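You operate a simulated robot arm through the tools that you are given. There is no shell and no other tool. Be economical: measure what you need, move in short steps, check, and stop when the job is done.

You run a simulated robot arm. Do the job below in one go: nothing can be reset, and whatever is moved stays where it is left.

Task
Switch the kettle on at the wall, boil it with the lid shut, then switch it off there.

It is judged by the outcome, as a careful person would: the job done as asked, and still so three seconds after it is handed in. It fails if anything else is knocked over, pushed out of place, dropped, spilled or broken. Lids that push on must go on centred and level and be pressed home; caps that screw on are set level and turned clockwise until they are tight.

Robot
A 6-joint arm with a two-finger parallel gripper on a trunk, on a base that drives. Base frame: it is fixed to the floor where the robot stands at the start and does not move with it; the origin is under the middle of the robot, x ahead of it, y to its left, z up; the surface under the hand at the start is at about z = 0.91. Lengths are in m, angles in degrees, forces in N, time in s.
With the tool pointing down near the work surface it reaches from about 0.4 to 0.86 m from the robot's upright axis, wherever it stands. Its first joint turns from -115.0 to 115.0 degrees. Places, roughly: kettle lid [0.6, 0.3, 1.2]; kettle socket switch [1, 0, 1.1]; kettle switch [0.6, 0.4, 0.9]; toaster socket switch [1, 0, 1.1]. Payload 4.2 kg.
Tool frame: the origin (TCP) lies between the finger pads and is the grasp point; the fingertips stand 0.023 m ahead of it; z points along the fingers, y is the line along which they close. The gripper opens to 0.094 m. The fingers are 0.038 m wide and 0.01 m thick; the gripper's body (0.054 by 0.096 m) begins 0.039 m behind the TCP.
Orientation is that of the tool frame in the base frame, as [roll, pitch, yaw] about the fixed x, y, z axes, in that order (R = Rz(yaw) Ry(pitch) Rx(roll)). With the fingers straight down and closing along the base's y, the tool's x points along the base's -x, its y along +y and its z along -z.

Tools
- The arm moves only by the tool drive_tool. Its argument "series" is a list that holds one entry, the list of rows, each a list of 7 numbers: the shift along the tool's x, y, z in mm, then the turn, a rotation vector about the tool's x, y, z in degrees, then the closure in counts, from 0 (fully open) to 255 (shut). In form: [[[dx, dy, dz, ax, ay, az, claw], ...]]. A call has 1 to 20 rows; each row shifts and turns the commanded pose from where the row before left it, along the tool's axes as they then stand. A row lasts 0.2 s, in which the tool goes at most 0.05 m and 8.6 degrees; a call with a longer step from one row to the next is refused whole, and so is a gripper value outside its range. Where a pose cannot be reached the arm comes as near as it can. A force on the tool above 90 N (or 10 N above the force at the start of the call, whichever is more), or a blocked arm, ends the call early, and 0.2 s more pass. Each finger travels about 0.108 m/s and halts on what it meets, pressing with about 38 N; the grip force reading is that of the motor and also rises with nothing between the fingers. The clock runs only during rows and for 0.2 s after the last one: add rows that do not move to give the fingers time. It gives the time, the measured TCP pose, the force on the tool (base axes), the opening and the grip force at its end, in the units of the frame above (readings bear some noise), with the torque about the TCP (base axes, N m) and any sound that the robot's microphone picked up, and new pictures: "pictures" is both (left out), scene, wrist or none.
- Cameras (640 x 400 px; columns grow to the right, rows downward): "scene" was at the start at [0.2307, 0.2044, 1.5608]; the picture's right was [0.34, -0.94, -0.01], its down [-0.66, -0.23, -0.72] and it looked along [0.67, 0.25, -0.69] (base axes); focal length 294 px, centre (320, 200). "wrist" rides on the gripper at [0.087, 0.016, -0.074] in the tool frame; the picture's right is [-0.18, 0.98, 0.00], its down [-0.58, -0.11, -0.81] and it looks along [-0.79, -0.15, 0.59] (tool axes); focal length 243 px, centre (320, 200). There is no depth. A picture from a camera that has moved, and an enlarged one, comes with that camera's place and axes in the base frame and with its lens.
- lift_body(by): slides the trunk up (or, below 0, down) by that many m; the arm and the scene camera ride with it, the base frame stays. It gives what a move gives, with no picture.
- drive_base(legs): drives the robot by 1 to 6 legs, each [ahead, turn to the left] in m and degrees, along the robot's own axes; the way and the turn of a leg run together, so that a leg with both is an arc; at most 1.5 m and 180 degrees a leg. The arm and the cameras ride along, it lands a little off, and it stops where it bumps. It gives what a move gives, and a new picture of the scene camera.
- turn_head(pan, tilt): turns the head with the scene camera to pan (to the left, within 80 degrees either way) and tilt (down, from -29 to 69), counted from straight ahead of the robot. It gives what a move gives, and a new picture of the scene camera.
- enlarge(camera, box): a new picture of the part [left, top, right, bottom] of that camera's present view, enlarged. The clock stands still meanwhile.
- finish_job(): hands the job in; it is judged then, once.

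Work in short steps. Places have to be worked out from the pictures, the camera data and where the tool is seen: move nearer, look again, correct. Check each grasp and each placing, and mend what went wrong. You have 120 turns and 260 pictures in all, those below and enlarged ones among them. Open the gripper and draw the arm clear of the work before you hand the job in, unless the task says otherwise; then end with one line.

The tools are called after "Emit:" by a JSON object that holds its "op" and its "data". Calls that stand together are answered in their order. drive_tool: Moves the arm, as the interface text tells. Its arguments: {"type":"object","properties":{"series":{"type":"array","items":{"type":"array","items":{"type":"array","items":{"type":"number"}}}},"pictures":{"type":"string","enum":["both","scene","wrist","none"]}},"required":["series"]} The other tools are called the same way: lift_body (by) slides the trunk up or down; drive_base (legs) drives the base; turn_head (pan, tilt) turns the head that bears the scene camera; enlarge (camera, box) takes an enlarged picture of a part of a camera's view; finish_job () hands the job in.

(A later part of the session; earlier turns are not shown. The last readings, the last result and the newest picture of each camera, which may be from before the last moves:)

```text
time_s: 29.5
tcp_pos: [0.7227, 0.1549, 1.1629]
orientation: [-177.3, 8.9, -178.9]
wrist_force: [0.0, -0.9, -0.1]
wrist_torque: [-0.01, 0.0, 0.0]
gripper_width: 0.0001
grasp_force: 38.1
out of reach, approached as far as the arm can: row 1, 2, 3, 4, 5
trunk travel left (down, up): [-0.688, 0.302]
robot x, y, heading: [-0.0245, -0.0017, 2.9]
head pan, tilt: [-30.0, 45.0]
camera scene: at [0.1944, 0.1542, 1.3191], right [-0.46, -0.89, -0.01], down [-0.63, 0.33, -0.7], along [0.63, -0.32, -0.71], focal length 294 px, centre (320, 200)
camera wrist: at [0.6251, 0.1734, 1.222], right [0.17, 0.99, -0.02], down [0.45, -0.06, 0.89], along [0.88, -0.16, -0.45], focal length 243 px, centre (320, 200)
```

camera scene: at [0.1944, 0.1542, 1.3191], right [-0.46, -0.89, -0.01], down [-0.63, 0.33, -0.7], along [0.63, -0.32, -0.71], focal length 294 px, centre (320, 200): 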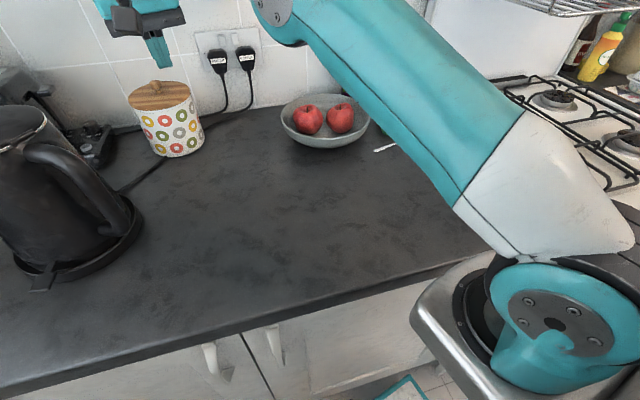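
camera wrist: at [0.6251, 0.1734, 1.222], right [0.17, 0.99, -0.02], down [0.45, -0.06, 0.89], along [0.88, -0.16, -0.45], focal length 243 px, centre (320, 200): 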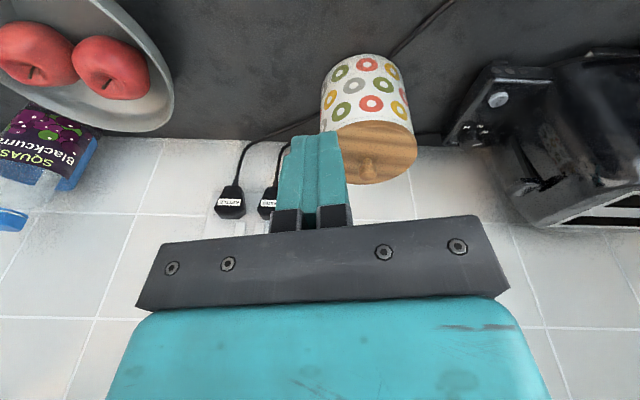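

No contact now. In this posture the limit is probably wrist flexion, which tilting the tool forward should relieve, so I'll tilt in place.

Emit:
{"op": "drive_tool", "data": {"series": [[[0, 0, 0, 0, -6, 0, 255], [0, 0, 0, 0, -6, 0, 255], [0, -5, 0, 0, -6, 0, 255], [0, -5, 0, 0, -6, 0, 255], [0, 0, 0, 0, -6, 0, 255]]]}}

```text
time_s: 30.9
tcp_pos: [0.7498, 0.1747, 1.1718]
orientation: [-174.8, 23.0, -178.1]
wrist_force: [-0.1, 0.7, 0.7]
wrist_torque: [-0.04, 0.0, -0.01]
gripper_width: 0.0
grasp_force: 37.9
out of reach, approached as far as the arm can: row 1, 2, 3, 4, 5
trunk travel left (down, up): [-0.688, 0.302]
robot x, y, heading: [-0.0234, -0.0012, 2.3]
head pan, tilt: [-30.0, 45.0]
stopped in row 5: the arm was blocked; the commanded pose is now the measured one
camera scene: at [0.1958, 0.1482, 1.3234], right [-0.47, -0.89, -0.01], down [-0.63, 0.34, -0.7], along [0.62, -0.32, -0.71], focal length 294 px, centre (320, 200)
camera wrist: at [0.6403, 0.1949, 1.2048], right [0.17, 0.98, -0.01], down [0.22, -0.03, 0.98], along [0.96, -0.17, -0.22], focal length 243 px, centre (320, 200)
```

scene: 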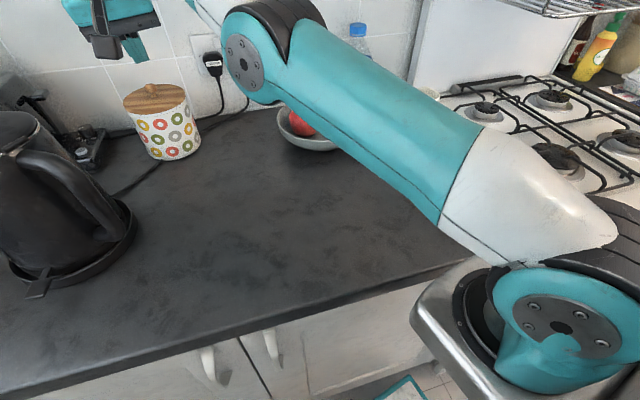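
wrist: 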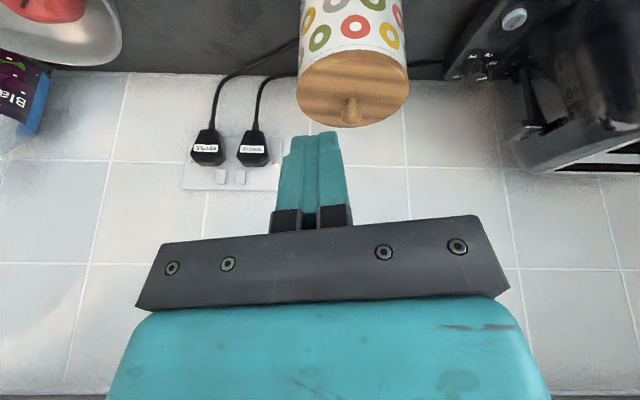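

Still cramped under the cabinet. I'll back the base straight away from the counter by 0.35 m to get room for re-posturing.

Emit:
{"op": "drive_base", "data": {"legs": [[-0.35, 0]]}}

```text
time_s: 33.2
tcp_pos: [0.4012, 0.1541, 1.1736]
orientation: [-175.2, 23.6, -178.7]
wrist_force: [1.1, -0.5, -0.7]
wrist_torque: [-0.02, -0.02, -0.02]
gripper_width: 0.0
grasp_force: 38.0
trunk travel left (down, up): [-0.688, 0.302]
robot x, y, heading: [-0.3799, -0.0145, 2.3]
head pan, tilt: [-30.0, 45.0]
camera scene: at [-0.1567, 0.1327, 1.3212], right [-0.47, -0.89, -0.01], down [-0.63, 0.34, -0.7], along [0.62, -0.32, -0.71], focal length 294 px, centre (320, 200)
```

scene: 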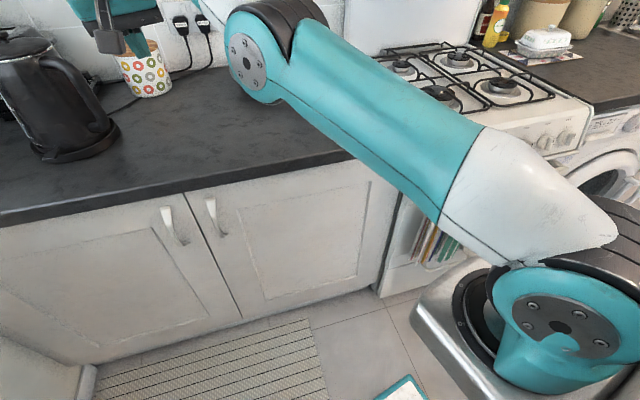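

Clear of the counter furniture now. Let me look at the arm's whole posture.

Emit:
{"op": "turn_head", "data": {"pan": -10, "tilt": 15}}

```text
time_s: 34.1
tcp_pos: [0.3962, 0.166, 1.1726]
orientation: [-174.6, 23.7, -178.4]
wrist_force: [-0.5, -0.3, 1.3]
wrist_torque: [-0.01, -0.01, -0.02]
gripper_width: 0.0
grasp_force: 37.8
trunk travel left (down, up): [-0.688, 0.302]
robot x, y, heading: [-0.3778, -0.014, 2.4]
head pan, tilt: [-10.0, 15.0]
camera scene: at [-0.1386, 0.1586, 1.3685], right [-0.13, -0.99, -0.01], down [-0.26, 0.05, -0.97], along [0.96, -0.13, -0.26], focal length 294 px, centre (320, 200)
```

scene: 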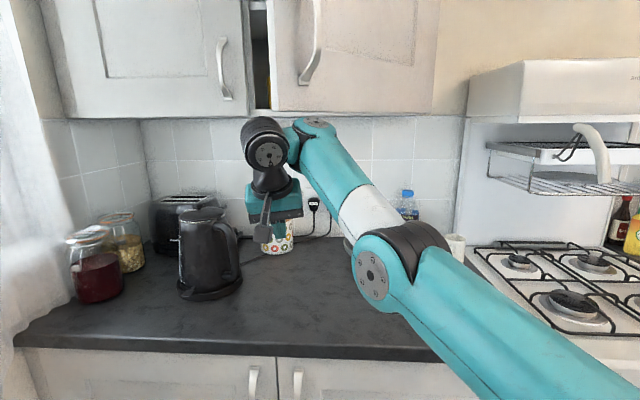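

The right cabinet door appears to be ajar, which would be from my snag on its handle. Enlarging to check.

Emit:
{"op": "enlarge", "data": {"camera": "scene", "box": [180, 0, 460, 175]}}

```text
2.29 times, centred on (320, 88) of scene
camera zoom: at [-0.1386, 0.1586, 1.3685], right [-0.13, -0.99, -0.01], down [-0.26, 0.05, -0.97], along [0.96, -0.13, -0.26], focal length 672 px, centre (320, 457)
```

zoom: 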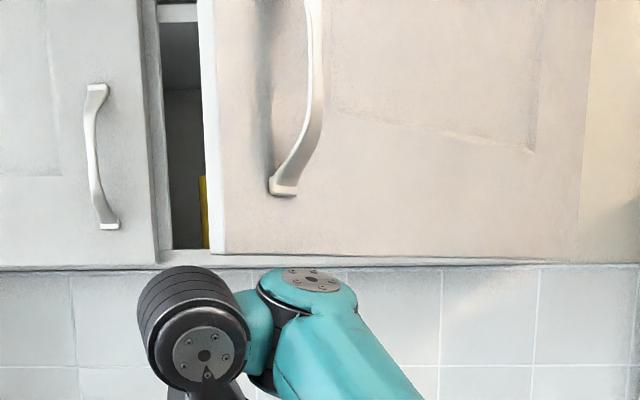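

The right-hand door is open by about 28°, its edge near (0.44, 0.17), so it must be pushed shut again later. First I'll back off a bit more and swing the tool toward horizontal, which suits this arm posture, the door and the sockets.

Emit:
{"op": "drive_base", "data": {"legs": [[-0.2, 0]]}}

Emit:
{"op": "drive_tool", "data": {"series": [[[-20, 0, 0, 0, -6, 0, 255], [-20, 0, 0, 0, -6, 0, 255], [-20, 0, 0, 0, -6, 0, 255], [-20, 0, 0, 0, -6, 0, 255], [-20, 0, 0, 0, -6, 0, 255], [-20, 0, 0, 0, -6, 0, 255], [0, 0, 0, 0, 0, 0, 255]]]}}

```text
time_s: 35.7
tcp_pos: [0.1943, 0.1593, 1.1718]
orientation: [-174.5, 23.7, -178.3]
wrist_force: [0.3, 0.5, 0.0]
wrist_torque: [0.0, -0.01, 0.02]
gripper_width: 0.0002
grasp_force: 38.4
trunk travel left (down, up): [-0.688, 0.302]
robot x, y, heading: [-0.5774, -0.0216, 2.4]
head pan, tilt: [-10.0, 15.0]
camera scene: at [-0.3404, 0.1509, 1.3686], right [-0.13, -0.99, -0.01], down [-0.26, 0.05, -0.97], along [0.96, -0.13, -0.26], focal length 294 px, centre (320, 200)
```

scene: 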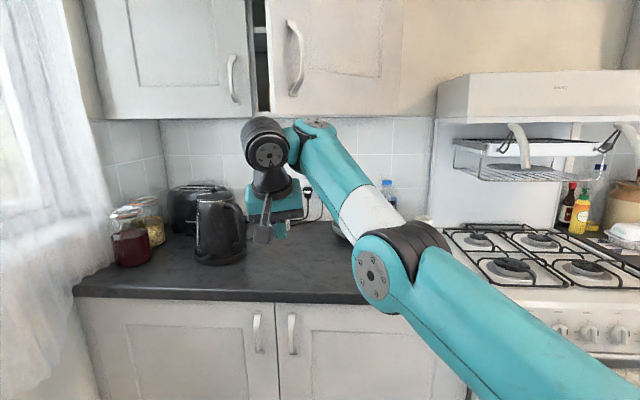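

```text
time_s: 37.3
tcp_pos: [0.1486, 0.1495, 1.312]
orientation: [-171.3, 38.4, -175.9]
wrist_force: [-0.3, 0.4, -0.4]
wrist_torque: [0.0, -0.01, -0.03]
gripper_width: 0.0
grasp_force: 38.0
out of reach, approached as far as the arm can: row 1, 2, 3, 4, 5, 6
trunk travel left (down, up): [-0.688, 0.302]
robot x, y, heading: [-0.5791, -0.021, 2.5]
head pan, tilt: [-10.0, 15.0]
camera scene: at [-0.3403, 0.1509, 1.3686], right [-0.13, -0.99, -0.01], down [-0.26, 0.05, -0.97], along [0.96, -0.13, -0.26], focal length 294 px, centre (320, 200)
camera wrist: at [0.0351, 0.1702, 1.3147], right [0.17, 0.99, 0.0], down [-0.05, 0.01, 1.0], along [0.98, -0.17, 0.05], focal length 243 px, centre (320, 200)
```

scene: 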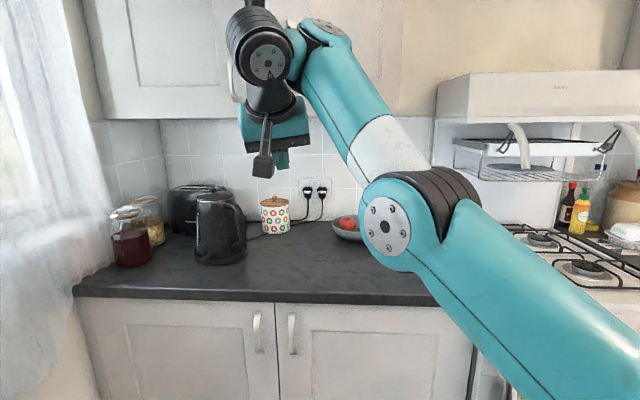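
wrist: 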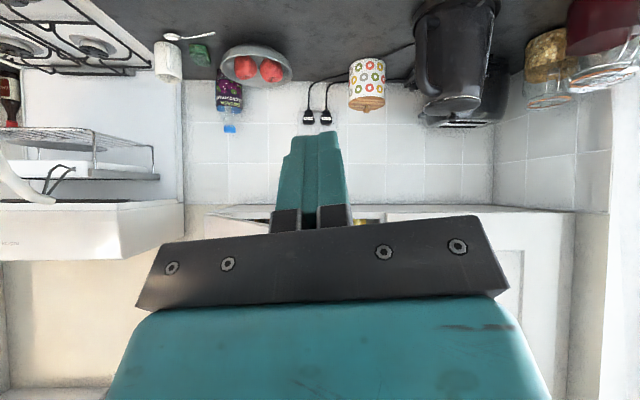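

The elbow seems jammed at its reverse-bend limit. I'll back away further, then stretch the arm out straight in free space so the elbow can bend the normal way again.

Emit:
{"op": "drive_base", "data": {"legs": [[-0.3, 0]]}}

Emit:
{"op": "drive_tool", "data": {"series": [[[0, 0, 30, 0, 5, 0, 255], [0, 0, 30, 0, 5, 0, 255], [-20, 0, 30, 0, 5, 0, 255], [-30, 0, 30, 0, 0, 0, 255], [-30, 0, 20, 0, 0, 0, 255], [-30, 0, 20, 0, 0, 0, 255], [-30, 0, 20, 0, 0, 0, 255]]], "pictures": "scene"}}

```text
time_s: 39.4
tcp_pos: [-0.148, 0.1407, 1.3128]
orientation: [-171.3, 38.2, -175.8]
wrist_force: [0.1, 0.4, 0.1]
wrist_torque: [0.03, 0.0, 0.0]
gripper_width: 0.0003
grasp_force: 37.4
trunk travel left (down, up): [-0.688, 0.302]
robot x, y, heading: [-0.8763, -0.0345, 2.4]
head pan, tilt: [-10.0, 15.0]
camera scene: at [-0.6421, 0.1543, 1.3646], right [-0.13, -0.99, 0.0], down [-0.26, 0.03, -0.97], along [0.96, -0.13, -0.26], focal length 294 px, centre (320, 200)
```

scene: 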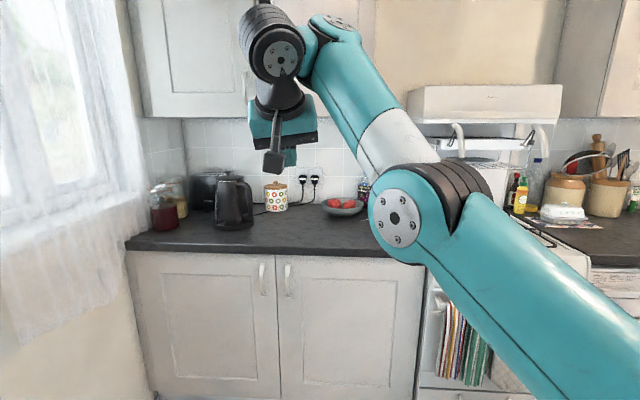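

```text
time_s: 41.0
tcp_pos: [-0.0707, 0.0728, 1.2021]
orientation: [-172.7, 23.4, -178.4]
wrist_force: [-0.3, 0.5, 0.2]
wrist_torque: [-0.01, 0.01, 0.01]
gripper_width: 0.0
grasp_force: 38.1
out of reach, approached as far as the arm can: row 2, 3, 4, 5, 6, 7
trunk travel left (down, up): [-0.688, 0.302]
robot x, y, heading: [-0.8766, -0.0366, 2.4]
head pan, tilt: [-10.0, 15.0]
camera scene: at [-0.6421, 0.1543, 1.3646], right [-0.13, -0.99, 0.0], down [-0.26, 0.03, -0.97], along [0.96, -0.13, -0.26], focal length 294 px, centre (320, 200)
```

scene: 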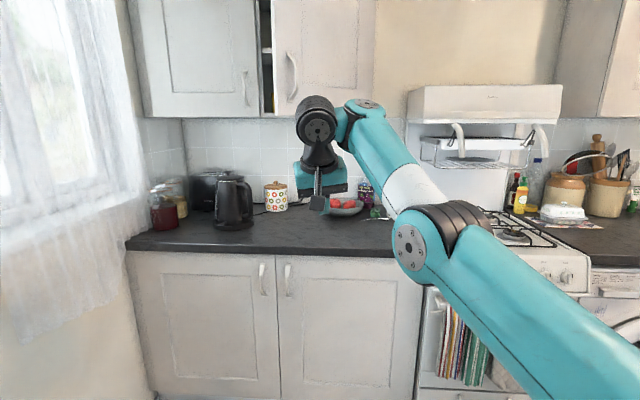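

The arm is nearly straight now. I'll stretch further out and downward to carry the elbow through straight.

Emit:
{"op": "drive_tool", "data": {"series": [[[-30, -5, 30, 0, 0, 0, 255], [-30, -5, 30, 0, 0, 0, 255], [0, -5, 40, 0, 0, 0, 255], [0, 0, 40, 0, 0, 0, 255], [0, 0, 40, 0, 0, 0, 255], [0, 0, 40, 0, 0, 0, 255]]], "pictures": "scene"}}

```text
time_s: 42.4
tcp_pos: [-0.0524, 0.0146, 1.161]
orientation: [-172.7, 21.6, -178.6]
wrist_force: [-0.8, 0.3, -0.7]
wrist_torque: [0.02, 0.02, -0.02]
gripper_width: 0.0
grasp_force: 37.9
out of reach, approached as far as the arm can: row 1, 2, 3, 4, 5, 6
trunk travel left (down, up): [-0.688, 0.302]
robot x, y, heading: [-0.8799, -0.0364, 2.4]
head pan, tilt: [-10.0, 15.0]
camera scene: at [-0.6421, 0.1544, 1.3646], right [-0.13, -0.99, 0.0], down [-0.26, 0.03, -0.97], along [0.96, -0.13, -0.26], focal length 294 px, centre (320, 200)
```

scene: 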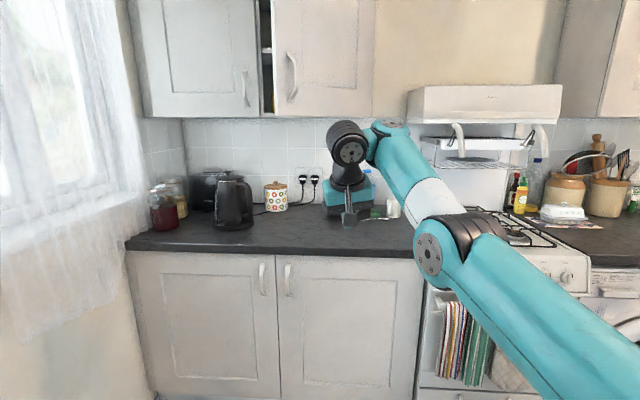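

The arm is close to straight. Since tilting forward pushed the forearm up, tilting the tool backward while drawing in should push the forearm down and the elbow up; there is free space to do that here.

Emit:
{"op": "drive_tool", "data": {"series": [[[35, 0, 0, 0, 8, 0, 255], [35, 0, 0, 0, 8, 0, 255], [35, 0, 0, 0, 8, 0, 255], [35, 0, 0, 0, 8, 0, 255], [35, 0, 0, 0, 8, 0, 255], [35, 0, 0, 0, 8, 0, 255], [35, 0, 0, 0, 8, 0, 255], [0, 0, 0, 0, 0, 0, 255]]], "pictures": "scene"}}

```text
time_s: 44.2
tcp_pos: [-0.2429, 0.0278, 1.1665]
orientation: [-171.1, -28.6, 174.8]
wrist_force: [0.5, -0.3, -0.6]
wrist_torque: [0.0, -0.04, -0.03]
gripper_width: 0.0
grasp_force: 37.9
out of reach, approached as far as the arm can: row 1, 2, 6
trunk travel left (down, up): [-0.688, 0.302]
robot x, y, heading: [-0.8792, -0.0356, 2.3]
head pan, tilt: [-10.0, 15.0]
camera scene: at [-0.6421, 0.1543, 1.3646], right [-0.13, -0.99, 0.0], down [-0.26, 0.03, -0.97], along [0.96, -0.13, -0.26], focal length 294 px, centre (320, 200)
```

scene: 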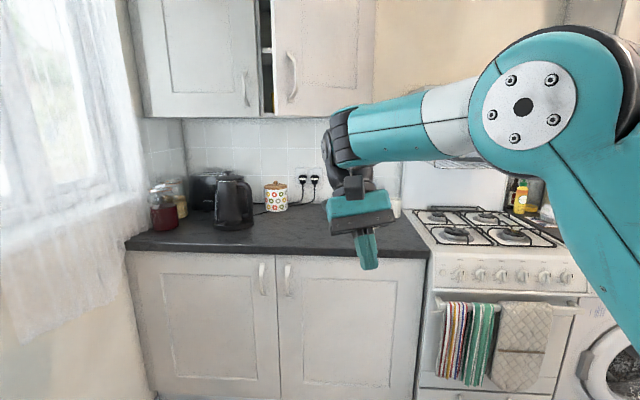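

The elbow is up again. Now I'll tilt the tool forward progressively with the wrist staying about in place, keeping well within reach.

Emit:
{"op": "drive_tool", "data": {"series": [[[-15, 0, 0, 0, -8, 0, 255], [-15, 0, 0, 0, -8, 0, 255], [-15, 0, 0, 0, -8, 0, 255], [-15, 0, 0, 0, -8, 0, 255], [-15, 0, 0, 0, -8, 0, 255], [-15, 0, 0, 0, -8, 0, 255], [0, 0, 0, 0, 0, 0, 255]]], "pictures": "scene"}}

```text
time_s: 45.8
tcp_pos: [-0.1578, 0.0249, 1.1536]
orientation: [-171.8, 19.1, -178.2]
wrist_force: [0.0, -0.2, 0.5]
wrist_torque: [0.01, -0.04, 0.0]
gripper_width: 0.0001
grasp_force: 38.6
trunk travel left (down, up): [-0.688, 0.302]
robot x, y, heading: [-0.878, -0.0334, 2.1]
head pan, tilt: [-10.0, 15.0]
camera scene: at [-0.6421, 0.1543, 1.3646], right [-0.13, -0.99, 0.0], down [-0.26, 0.03, -0.97], along [0.96, -0.13, -0.26], focal length 294 px, centre (320, 200)
```

scene: 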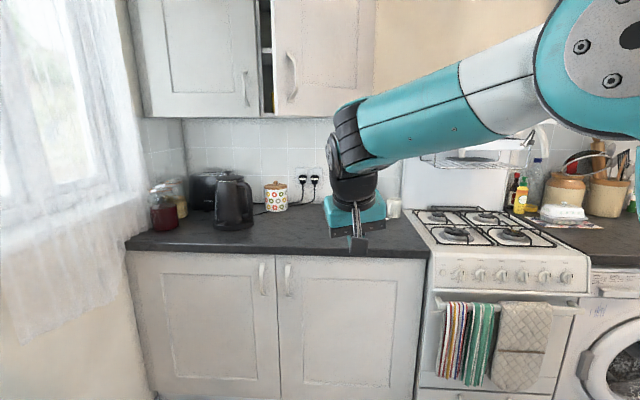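

Tracking is clean in this posture. I'll continue tilting forward to about 65°.

Emit:
{"op": "drive_tool", "data": {"series": [[[-10, 0, 0, 0, -8, 0, 255], [-10, 0, 0, 0, -8, 0, 255], [-10, 0, 0, 0, -8, 0, 255], [-10, 0, 0, 0, -8, 0, 255], [-10, 0, 0, 0, -8, 0, 255], [-10, 0, 0, 0, -6, 0, 255], [0, 0, 0, 0, 0, 0, 255]]]}}

Emit:
{"op": "enlarge", "data": {"camera": "scene", "box": [200, 0, 400, 130]}}

```text
time_s: 47.4
tcp_pos: [-0.1115, 0.0301, 1.1887]
orientation: [-161.8, 64.1, -164.5]
wrist_force: [-0.5, -0.4, -0.1]
wrist_torque: [0.01, 0.0, 0.01]
gripper_width: 0.0
grasp_force: 37.7
trunk travel left (down, up): [-0.688, 0.302]
robot x, y, heading: [-0.8801, -0.0379, 2.4]
head pan, tilt: [-10.0, 15.0]
camera scene: at [-0.6421, 0.1543, 1.3646], right [-0.13, -0.99, 0.0], down [-0.26, 0.03, -0.97], along [0.96, -0.13, -0.26], focal length 294 px, centre (320, 200)
camera wrist: at [-0.2161, 0.0415, 1.1399], right [0.09, 1.0, 0.03], down [-0.49, 0.02, 0.87], along [0.87, -0.1, 0.49], focal length 243 px, centre (320, 200)
```

scene: 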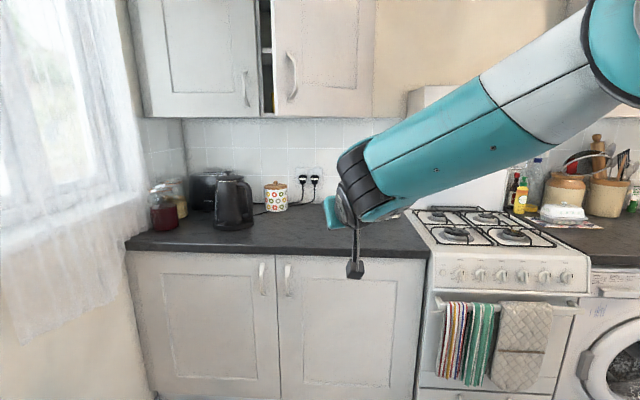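
wrist: 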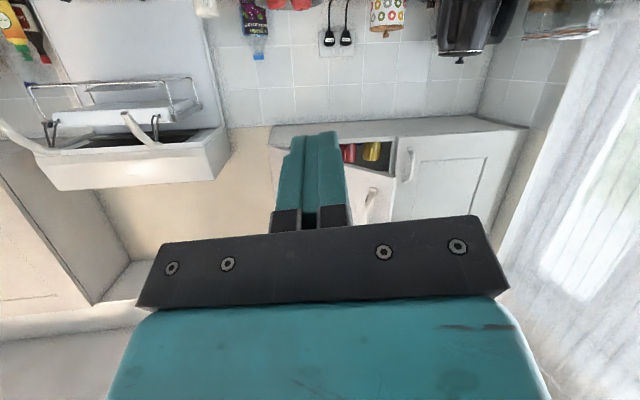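

```text
3.08 times, centred on (300, 65) of scene
camera zoom: at [-0.6421, 0.1543, 1.3646], right [-0.13, -0.99, 0.0], down [-0.26, 0.03, -0.97], along [0.96, -0.13, -0.26], focal length 905 px, centre (382, 615)
```

zoom: 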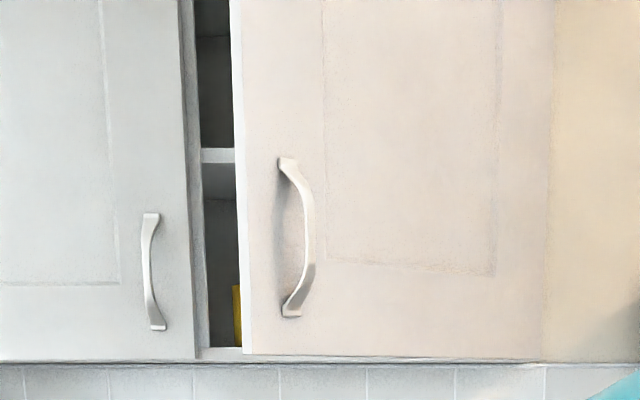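

The view confirms the door is open ~30°, hinged on its right, bottom z≈1.38. I'll raise the trunk so the tool is at z≈1.43 and drive forward to stop just short of the door, right of its handle.

Emit:
{"op": "lift_body", "data": {"by": 0.24}}

Emit:
{"op": "drive_base", "data": {"legs": [[0.45, 0]]}}

Emit:
{"op": "drive_tool", "data": {"series": [[[0, 0, 0, 0, 0, 0, 255]]], "pictures": "wrist"}}

```text
time_s: 49.9
tcp_pos: [-0.1106, 0.0293, 1.4284]
orientation: [-161.9, 64.0, -164.6]
wrist_force: [0.6, -1.4, -0.8]
wrist_torque: [0.05, 0.02, 0.02]
gripper_width: 0.0
grasp_force: 37.7
trunk travel left (down, up): [-0.928, 0.062]
robot x, y, heading: [-0.879, -0.04, 2.2]
head pan, tilt: [-10.0, 15.0]
```

```text
time_s: 52.6
tcp_pos: [0.3403, 0.0492, 1.43]
orientation: [-162.0, 64.1, -164.5]
wrist_force: [0.7, -1.1, 0.5]
wrist_torque: [0.05, 0.01, -0.02]
gripper_width: 0.0
grasp_force: 37.6
trunk travel left (down, up): [-0.928, 0.062]
robot x, y, heading: [-0.4278, -0.0169, 2.5]
head pan, tilt: [-10.0, 15.0]
camera scene: at [-0.1887, 0.156, 1.6086], right [-0.13, -0.99, -0.01], down [-0.26, 0.04, -0.97], along [0.96, -0.12, -0.26], focal length 294 px, centre (320, 200)
```

scene: 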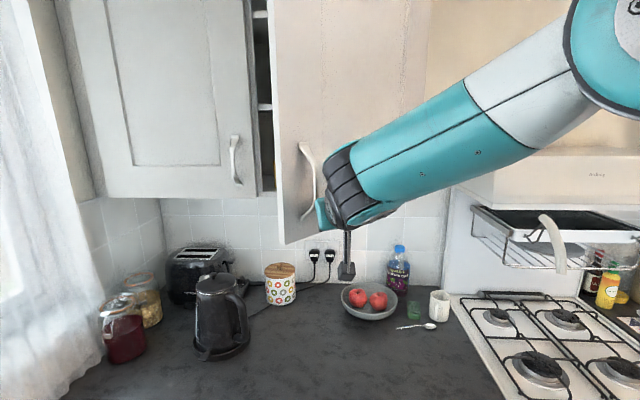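

```text
time_s: 53.0
tcp_pos: [0.3403, 0.065, 1.4297]
orientation: [-160.6, 63.9, -163.2]
wrist_force: [-0.7, 0.7, -0.8]
wrist_torque: [-0.05, -0.03, -0.04]
gripper_width: 0.0
grasp_force: 38.0
trunk travel left (down, up): [-0.928, 0.062]
robot x, y, heading: [-0.4292, -0.0119, 2.8]
head pan, tilt: [-10.0, 15.0]
camera wrist: at [0.2356, 0.0763, 1.3795], right [0.09, 1.0, 0.02], down [-0.49, 0.03, 0.87], along [0.87, -0.09, 0.49], focal length 243 px, centre (320, 200)
```

wrist: 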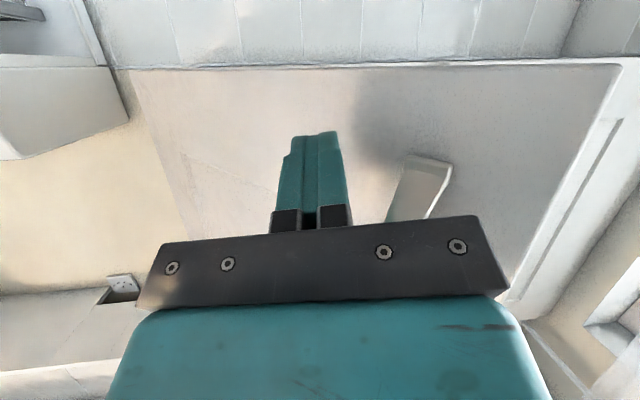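

The fingers are aimed at the door just right of its handle. I'll shift 20 mm further right for clearance, then bring the base forward so the fingertips just meet the door.

Emit:
{"op": "drive_tool", "data": {"series": [[[0, -20, 0, 0, 0, 0, 255]]], "pictures": "none"}}

Emit:
{"op": "drive_base", "data": {"legs": [[0.15, 0]]}}

Emit:
{"op": "drive_tool", "data": {"series": [[[0, 0, 0, 0, 0, 0, 255]]], "pictures": "wrist"}}

```text
time_s: 53.4
tcp_pos: [0.3378, 0.0451, 1.4324]
orientation: [-160.7, 64.0, -163.3]
wrist_force: [0.0, 0.3, 0.6]
wrist_torque: [-0.03, -0.01, -0.03]
gripper_width: 0.0
grasp_force: 38.6
trunk travel left (down, up): [-0.928, 0.062]
robot x, y, heading: [-0.4264, -0.0137, 2.4]
head pan, tilt: [-10.0, 15.0]
```

```text
time_s: 54.8
tcp_pos: [0.49, 0.0504, 1.4327]
orientation: [-160.7, 64.0, -163.3]
wrist_force: [-0.7, -0.2, 0.6]
wrist_torque: [-0.01, 0.03, -0.03]
gripper_width: 0.0001
grasp_force: 37.9
trunk travel left (down, up): [-0.928, 0.062]
robot x, y, heading: [-0.2741, -0.0059, 2.7]
head pan, tilt: [-10.0, 15.0]
camera scene: at [-0.0382, 0.1626, 1.6086], right [-0.13, -0.99, -0.01], down [-0.26, 0.04, -0.97], along [0.96, -0.12, -0.26], focal length 294 px, centre (320, 200)
```

scene: 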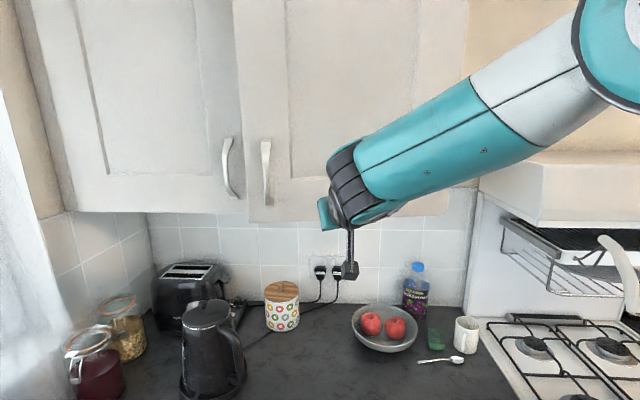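

```text
time_s: 55.2
tcp_pos: [0.488, 0.0668, 1.4305]
orientation: [-159.3, 63.7, -162.0]
wrist_force: [0.6, 1.1, 0.9]
wrist_torque: [-0.01, 0.04, -0.02]
gripper_width: 0.0
grasp_force: 37.9
trunk travel left (down, up): [-0.928, 0.062]
robot x, y, heading: [-0.2756, -0.0074, 2.6]
head pan, tilt: [-10.0, 15.0]
camera wrist: at [0.3849, 0.0776, 1.3811], right [0.09, 1.0, 0.01], down [-0.49, 0.03, 0.87], along [0.87, -0.08, 0.49], focal length 243 px, centre (320, 200)
```

wrist: 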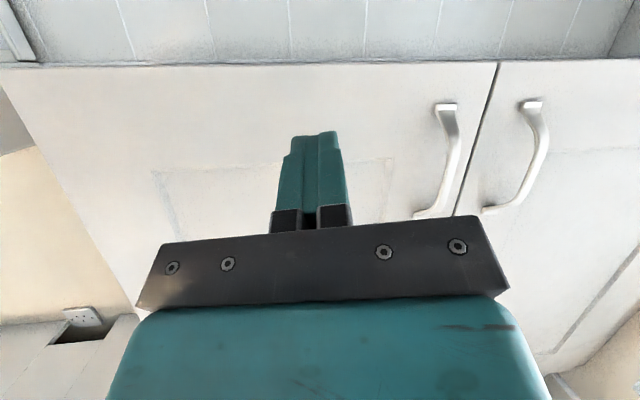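

The door swung nearly shut. Enlarging to see whether a gap remains.

Emit:
{"op": "enlarge", "data": {"camera": "wrist", "box": [260, 40, 600, 240]}}

Emit:
{"op": "enlarge", "data": {"camera": "scene", "box": [160, 0, 400, 230]}}

```text
1.88 times, centred on (430, 140) of wrist
camera zoom: at [0.3849, 0.0776, 1.3811], right [0.09, 1.0, 0.01], down [-0.49, 0.03, 0.87], along [0.87, -0.08, 0.49], focal length 457 px, centre (113, 313)
```

zoom: 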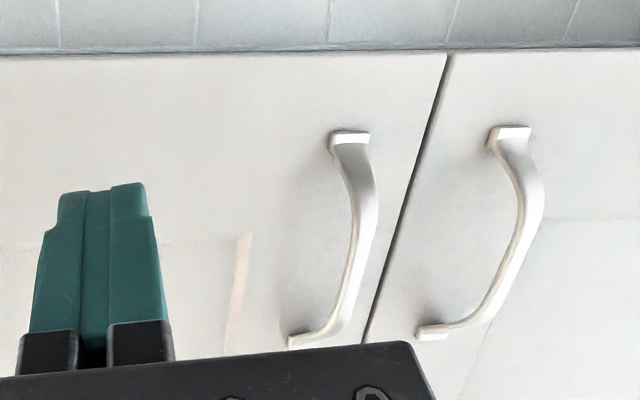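

```text
1.74 times, centred on (280, 115) of scene
camera zoom: at [-0.0377, 0.163, 1.6085], right [-0.13, -0.99, -0.01], down [-0.26, 0.04, -0.97], along [0.96, -0.12, -0.26], focal length 512 px, centre (390, 348)
```

zoom: 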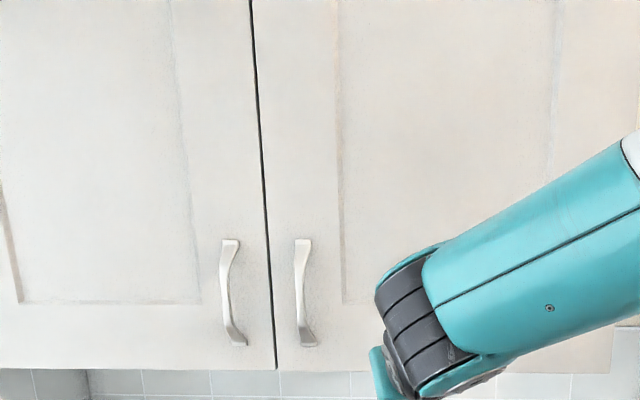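

The door has swung fully shut and is flush. Now I'll lower the trunk 0.30 m to bring the tool to socket height, in free space above the counter.

Emit:
{"op": "lift_body", "data": {"by": -0.28}}

Emit:
{"op": "turn_head", "data": {"pan": -12, "tilt": 20}}

Emit:
{"op": "drive_tool", "data": {"series": [[[0, 0, 0, 0, 0, 0, 255]]], "pictures": "wrist"}}

```text
time_s: 58.0
tcp_pos: [0.488, 0.0667, 1.1507]
orientation: [-159.4, 63.9, -162.1]
wrist_force: [-0.5, 0.9, 1.3]
wrist_torque: [0.04, -0.01, 0.0]
gripper_width: 0.0
grasp_force: 37.8
trunk travel left (down, up): [-0.648, 0.342]
robot x, y, heading: [-0.2778, -0.0112, 2.8]
head pan, tilt: [-10.0, 15.0]
```

```text
time_s: 58.6
tcp_pos: [0.4905, 0.0662, 1.15]
orientation: [-159.4, 63.8, -162.2]
wrist_force: [0.4, -0.8, 0.1]
wrist_torque: [0.01, -0.02, -0.01]
gripper_width: 0.0
grasp_force: 38.1
trunk travel left (down, up): [-0.648, 0.342]
robot x, y, heading: [-0.2769, -0.0061, 2.8]
head pan, tilt: [-12.0, 20.0]
camera scene: at [-0.0388, 0.1628, 1.3205], right [-0.16, -0.99, -0.01], down [-0.34, 0.07, -0.94], along [0.93, -0.15, -0.34], focal length 294 px, centre (320, 200)
```

scene: 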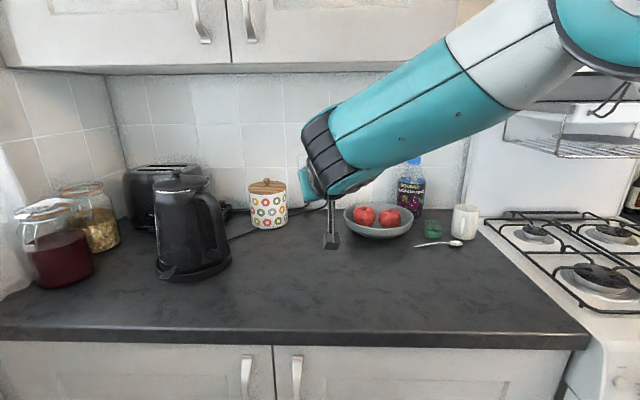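

```text
time_s: 59.0
tcp_pos: [0.4899, 0.0666, 1.1514]
orientation: [-159.4, 63.8, -162.1]
wrist_force: [0.6, 0.2, -0.1]
wrist_torque: [0.02, -0.01, 0.02]
gripper_width: 0.0002
grasp_force: 38.4
trunk travel left (down, up): [-0.648, 0.342]
robot x, y, heading: [-0.2746, -0.0068, 2.7]
head pan, tilt: [-12.0, 20.0]
camera wrist: at [0.3849, 0.0771, 1.1012], right [0.09, 1.0, 0.01], down [-0.49, 0.03, 0.87], along [0.87, -0.09, 0.49], focal length 243 px, centre (320, 200)
```

wrist: 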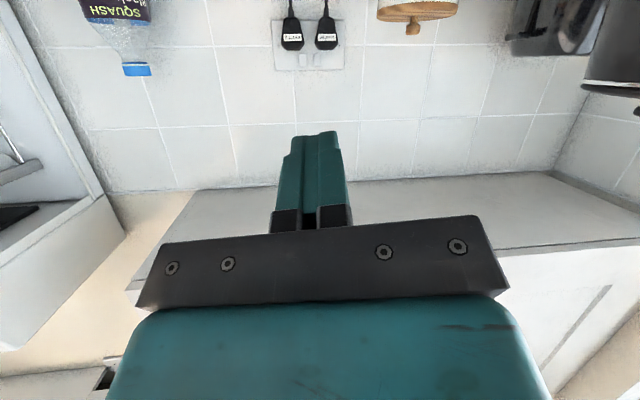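

Emit:
{"op": "enlarge", "data": {"camera": "wrist", "box": [250, 0, 370, 80]}}

```text
5.00 times, centred on (310, 40) of wrist
camera zoom: at [0.3849, 0.0771, 1.1012], right [0.09, 1.0, 0.01], down [-0.49, 0.03, 0.87], along [0.87, -0.09, 0.49], focal length 1213 px, centre (370, 1000)
```

zoom: 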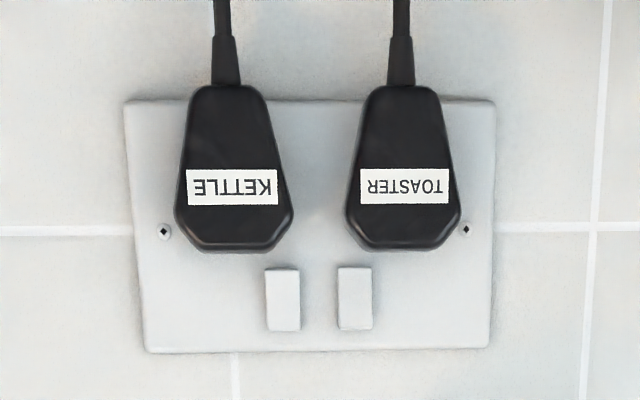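

The kettle's rocker triangulates to about (0.952, -0.012, 1.095), with the plug top just below it. I'll press with one fingertip: tool horizontal, rolled 90° so the fingers sit one above the other, opened ~60 mm, with the lower finger doing the pressing. First I'll orient the tool here in free space.

Emit:
{"op": "drive_tool", "data": {"series": [[[0, 0, 0, 0, -8, 0, 92], [0, 0, 0, 0, -8, 0, 92], [0, 0, 0, 0, -8, 0, 92], [0, 0, 0, 0, -4, 0, 92], [0, 0, 0, 0, 0, 8, 92], [0, 0, 0, 0, 0, 8, 92], [0, 0, 0, 0, 0, 8, 92], [0, 0, 0, 0, 0, 8, 92], [0, 0, 0, 0, 0, 8, 92], [0, 0, 0, 0, 0, 8, 92], [0, 0, 0, 0, 0, 8, 92], [0, 0, 0, 0, 0, 8, 92], [0, 0, 0, 0, 0, 8, 92], [0, 0, 0, 0, 0, 8, 92]]]}}

```text
time_s: 62.0
tcp_pos: [0.4894, 0.0645, 1.1507]
orientation: [86.7, 18.9, 88.6]
wrist_force: [0.2, -0.2, -0.1]
wrist_torque: [0.0, -0.01, -0.02]
gripper_width: 0.0602
grasp_force: 0.1
trunk travel left (down, up): [-0.648, 0.342]
robot x, y, heading: [-0.2771, -0.0067, 2.7]
head pan, tilt: [-12.0, 20.0]
camera scene: at [-0.0388, 0.1628, 1.3204], right [-0.16, -0.99, -0.01], down [-0.34, 0.07, -0.94], along [0.93, -0.15, -0.34], focal length 294 px, centre (320, 200)
camera wrist: at [0.4158, 0.1542, 1.1342], right [-0.06, 0.14, 0.99], down [-0.81, -0.58, 0.04], along [0.58, -0.8, 0.15], focal length 243 px, centre (320, 200)
```

scene: 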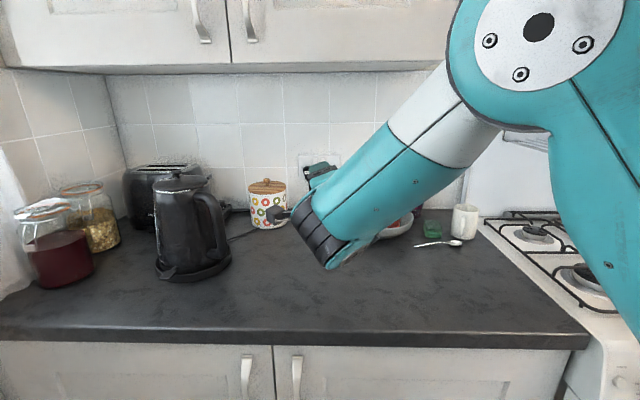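
wrist: 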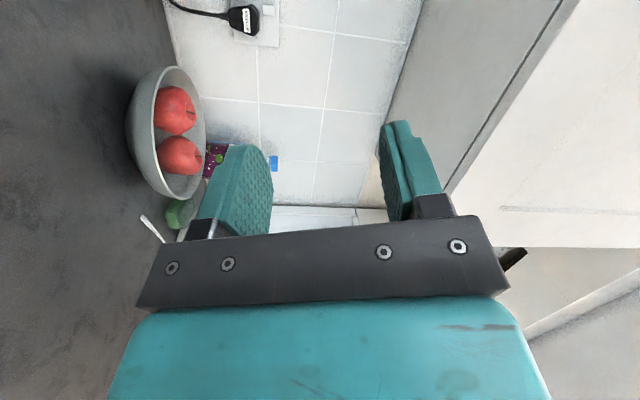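

Pointing direction is right (3° upward); it still needs ~19° more roll to set the fingers exactly one above the other.

Emit:
{"op": "drive_tool", "data": {"series": [[[0, 0, 0, 0, 0, 8, 92], [0, 0, 0, 0, 0, 8, 92], [0, 0, 0, 0, 0, 3, 92]]], "pictures": "none"}}

Emit:
{"op": "drive_base", "data": {"legs": [[0.12, -2.5]]}}

```text
time_s: 62.9
tcp_pos: [0.4884, 0.0659, 1.1505]
orientation: [86.8, -0.1, 89.6]
wrist_force: [0.1, 0.8, -0.8]
wrist_torque: [-0.01, 0.0, 0.01]
gripper_width: 0.0598
grasp_force: 0.2
trunk travel left (down, up): [-0.648, 0.342]
robot x, y, heading: [-0.2764, -0.0058, 2.5]
head pan, tilt: [-12.0, 20.0]
```

```text
time_s: 64.1
tcp_pos: [0.6134, 0.0358, 1.1509]
orientation: [86.8, 0.0, 87.2]
wrist_force: [-0.3, -0.2, -0.2]
wrist_torque: [-0.03, -0.01, 0.01]
gripper_width: 0.0604
grasp_force: 0.0
trunk travel left (down, up): [-0.648, 0.342]
robot x, y, heading: [-0.1553, -0.0058, 0.0]
head pan, tilt: [-12.0, 20.0]
camera scene: at [0.0906, 0.1549, 1.3205], right [-0.21, -0.98, -0.01], down [-0.33, 0.08, -0.94], along [0.92, -0.19, -0.34], focal length 294 px, centre (320, 200)
```

scene: 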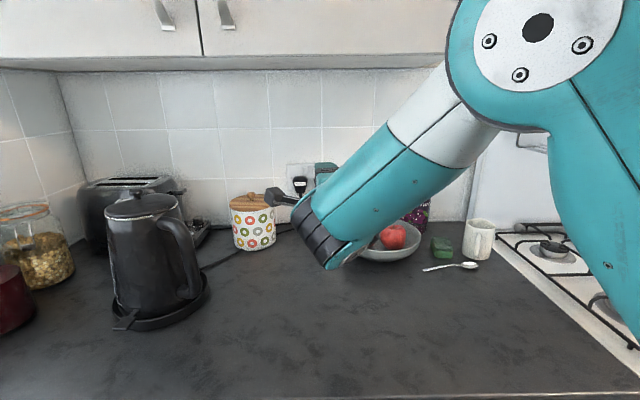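

Aligned. I'll drive to about x = -0.01 as at the start, then shift the tool right to y≈-0.02.

Emit:
{"op": "drive_base", "data": {"legs": [[0.14, 0]]}}

Emit:
{"op": "drive_tool", "data": {"series": [[[-25, 0, 0, 0, 0, 0, 92], [-25, 0, 0, 0, 0, 0, 92], [0, 0, 20, 0, 0, 0, 92], [0, 0, 20, 0, 0, 0, 92]]]}}

```text
time_s: 65.4
tcp_pos: [0.7539, 0.0474, 1.1489]
orientation: [86.7, 0.6, 87.3]
wrist_force: [1.0, 0.6, 1.1]
wrist_torque: [0.01, 0.01, 0.02]
gripper_width: 0.06
grasp_force: 0.0
trunk travel left (down, up): [-0.648, 0.342]
robot x, y, heading: [-0.0137, -0.0015, 0.3]
head pan, tilt: [-12.0, 20.0]
camera scene: at [0.2301, 0.1552, 1.3205], right [-0.21, -0.98, -0.01], down [-0.33, 0.08, -0.94], along [0.92, -0.19, -0.34], focal length 294 px, centre (320, 200)
```

scene: 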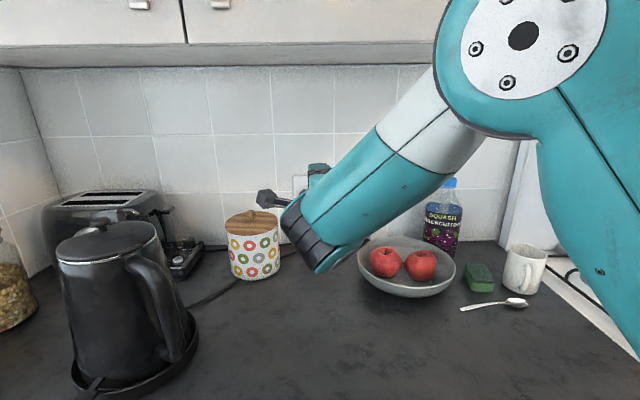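

```text
time_s: 66.4
tcp_pos: [0.7903, 0.01, 1.1511]
orientation: [86.7, 1.2, 87.3]
wrist_force: [-1.1, 0.1, -0.8]
wrist_torque: [0.01, 0.02, 0.05]
gripper_width: 0.06
grasp_force: 0.1
trunk travel left (down, up): [-0.648, 0.342]
robot x, y, heading: [-0.0173, -0.0051, 0.5]
head pan, tilt: [-12.0, 20.0]
camera scene: at [0.2299, 0.1552, 1.3205], right [-0.21, -0.98, -0.01], down [-0.33, 0.08, -0.94], along [0.92, -0.19, -0.34], focal length 294 px, centre (320, 200)
camera wrist: at [0.7196, 0.0993, 1.1619], right [-0.07, -0.16, 0.98], down [-0.83, -0.55, -0.14], along [0.56, -0.82, -0.1], focal length 243 px, centre (320, 200)
```

scene: 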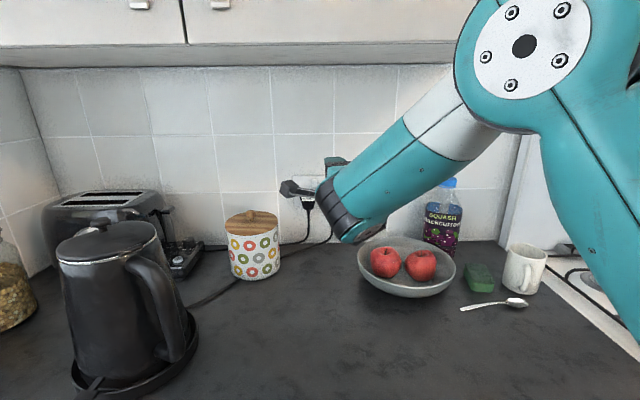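
wrist: 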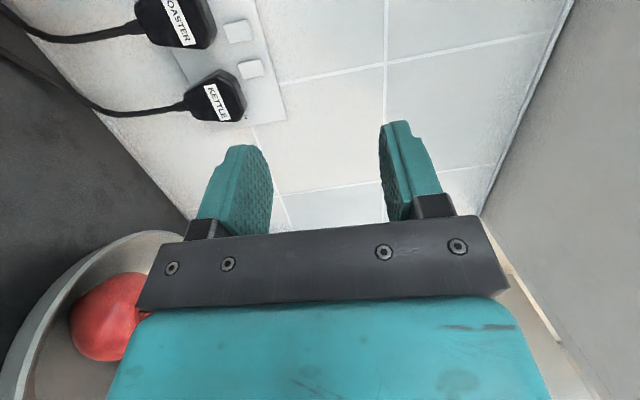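

Now the wrist camera looks right at the plugs and rockers (picture right = up). Enlarging to read the rocker state and position.

Emit:
{"op": "enlarge", "data": {"camera": "wrist", "box": [130, 0, 310, 140]}}

```text
2.86 times, centred on (220, 70) of wrist
camera zoom: at [0.7196, 0.0993, 1.1619], right [-0.07, -0.16, 0.98], down [-0.83, -0.55, -0.14], along [0.56, -0.82, -0.1], focal length 693 px, centre (606, 571)
```

zoom: 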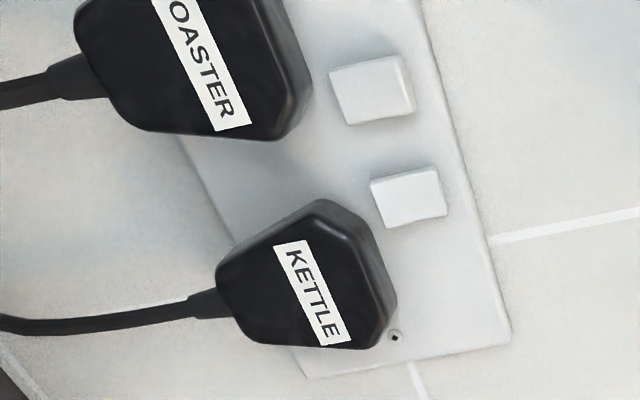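

Rocker at (0.952, -0.010, 1.094), spanning z 1.083–1.104, with the plug top at ≈1.075. I'll set the lower finger at z≈1.088, y≈-0.018 and advance to just in front of the switch.

Emit:
{"op": "drive_tool", "data": {"series": [[[-14, -15, 0, 0, 2.7, 0, 92], [-14, -14, 0, 0, 0, 0, 92], [0, 0, 25, 0, 0, 0, 92], [0, 0, 25, 0, 0, 0, 92], [0, 0, 20, 0, 0, 0, 92], [0, 0, 0, 0, 0, 0, 92]]]}}

Emit:
{"op": "enlarge", "data": {"camera": "wrist", "box": [130, 60, 350, 220]}}

```text
time_s: 67.8
tcp_pos: [0.8622, -0.0202, 1.1265]
orientation: [86.7, 1.3, 89.9]
wrist_force: [0.0, 0.4, -0.3]
wrist_torque: [-0.03, 0.03, 0.0]
gripper_width: 0.06
grasp_force: 0.1
trunk travel left (down, up): [-0.648, 0.342]
robot x, y, heading: [-0.0131, -0.004, 0.3]
head pan, tilt: [-12.0, 20.0]
camera scene: at [0.23, 0.1552, 1.3205], right [-0.21, -0.98, -0.01], down [-0.33, 0.08, -0.94], along [0.92, -0.19, -0.34], focal length 294 px, centre (320, 200)
camera wrist: at [0.7861, 0.0671, 1.1371], right [-0.06, -0.16, 0.99], down [-0.8, -0.58, -0.14], along [0.6, -0.8, -0.1], focal length 243 px, centre (320, 200)
```

scene: 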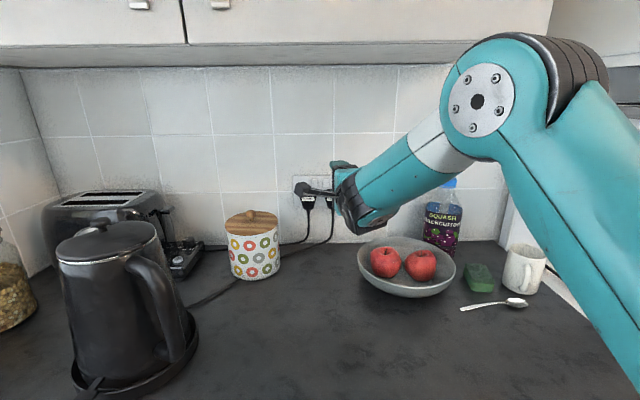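
wrist: 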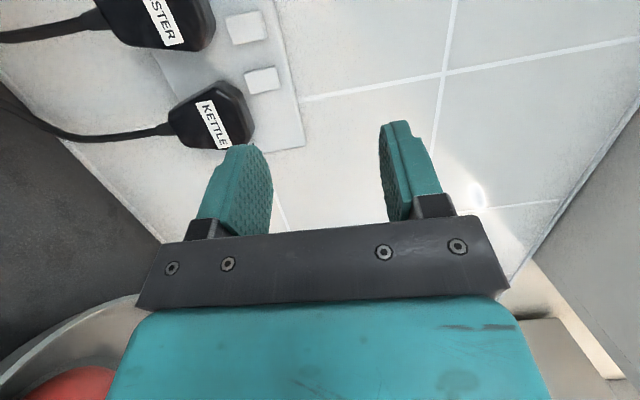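

```text
2.50 times, centred on (240, 140) of wrist
camera zoom: at [0.7861, 0.0671, 1.1371], right [-0.06, -0.16, 0.99], down [-0.8, -0.58, -0.14], along [0.6, -0.8, -0.1], focal length 606 px, centre (520, 350)
```

zoom: 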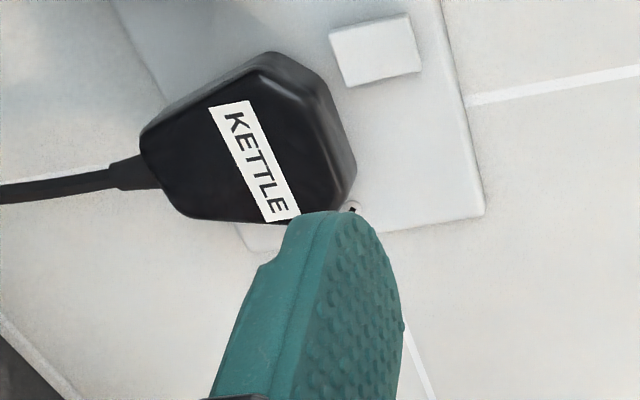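

The finger is at z≈1.087–1.097 in front of the rocker and clear of the plug. I'll lower 3 mm and advance to near contact, checking force.

Emit:
{"op": "drive_tool", "data": {"series": [[[0, -3, 15, 0, 0, 0, 92], [0, 0, 15, 0, 0, 0, 92], [0, 0, 15, 0, 0, 0, 92], [0, 0, 10, 0, 0, 0, 92], [0, 0, 0, 0, 0, 0, 92]]], "pictures": "wrist"}}

Emit:
{"op": "enlarge", "data": {"camera": "wrist", "box": [130, 60, 350, 220]}}

```text
time_s: 69.0
tcp_pos: [0.9173, -0.0203, 1.1263]
orientation: [86.8, 1.4, 90.0]
wrist_force: [-0.3, -0.8, 0.1]
wrist_torque: [0.03, -0.02, 0.0]
gripper_width: 0.0601
grasp_force: 0.1
trunk travel left (down, up): [-0.648, 0.342]
robot x, y, heading: [-0.011, -0.0069, 0.3]
head pan, tilt: [-12.0, 20.0]
camera wrist: at [0.8415, 0.0678, 1.1372], right [-0.06, -0.16, 0.99], down [-0.8, -0.58, -0.14], along [0.6, -0.8, -0.1], focal length 243 px, centre (320, 200)
```

wrist: 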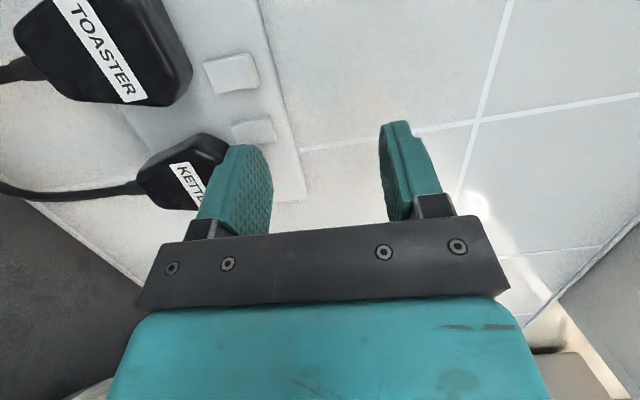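

```text
2.50 times, centred on (240, 140) of wrist
camera zoom: at [0.8415, 0.0678, 1.1372], right [-0.06, -0.16, 0.99], down [-0.8, -0.58, -0.14], along [0.6, -0.8, -0.1], focal length 606 px, centre (520, 350)
```

zoom: 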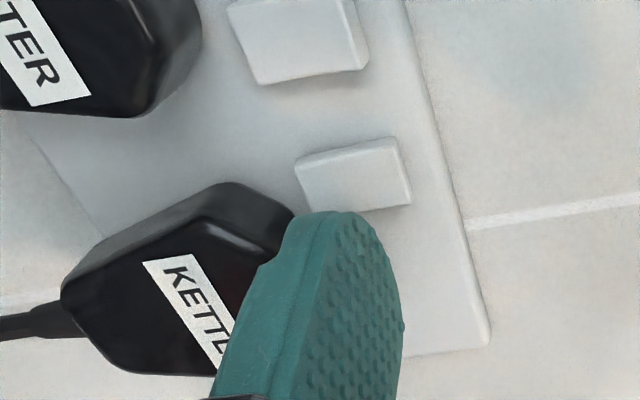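

The fingertip overlaps the rocker's lower half with the toaster's rocker well clear. I'll lower 4 mm and press forward in small steps.

Emit:
{"op": "drive_tool", "data": {"series": [[[0, -4, 3, 0, 0, 0, 92], [0, 0, 4, 0, 0, 0, 92], [0, 0, 4, 0, 0, 0, 92], [0, 0, 3, 0, 0, 0, 92]]], "pictures": "wrist"}}

Emit:
{"op": "enlarge", "data": {"camera": "wrist", "box": [130, 60, 350, 220]}}

```text
time_s: 70.0
tcp_pos: [0.9238, -0.0129, 1.1197]
orientation: [87.5, 2.3, 89.6]
wrist_force: [-79.0, -21.4, 6.5]
wrist_torque: [-0.75, 2.48, -1.67]
gripper_width: 0.0584
grasp_force: 0.1
trunk travel left (down, up): [-0.648, 0.342]
robot x, y, heading: [-0.0174, -0.0054, -0.2]
head pan, tilt: [-12.0, 20.0]
stopped in row 4: the force on the tool passed its limit at 97 N (the readings are from after the stop); the commanded pose is now the measured one
camera wrist: at [0.8491, 0.0761, 1.1296], right [-0.04, -0.14, 0.99], down [-0.81, -0.58, -0.12], along [0.59, -0.8, -0.09], focal length 243 px, centre (320, 200)
```

wrist: 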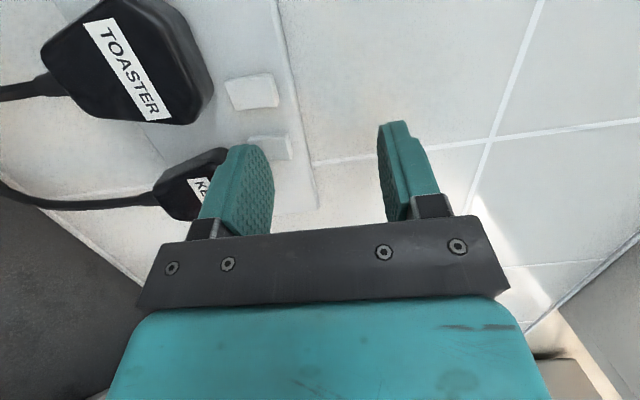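

```text
2.50 times, centred on (240, 140) of wrist
camera zoom: at [0.8491, 0.0761, 1.1296], right [-0.04, -0.14, 0.99], down [-0.81, -0.58, -0.12], along [0.59, -0.8, -0.09], focal length 606 px, centre (520, 350)
```

zoom: 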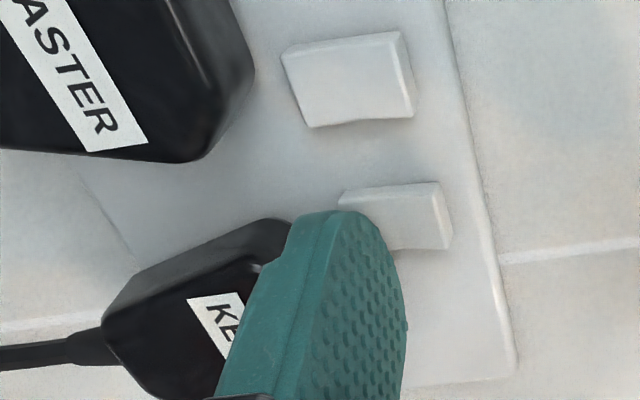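

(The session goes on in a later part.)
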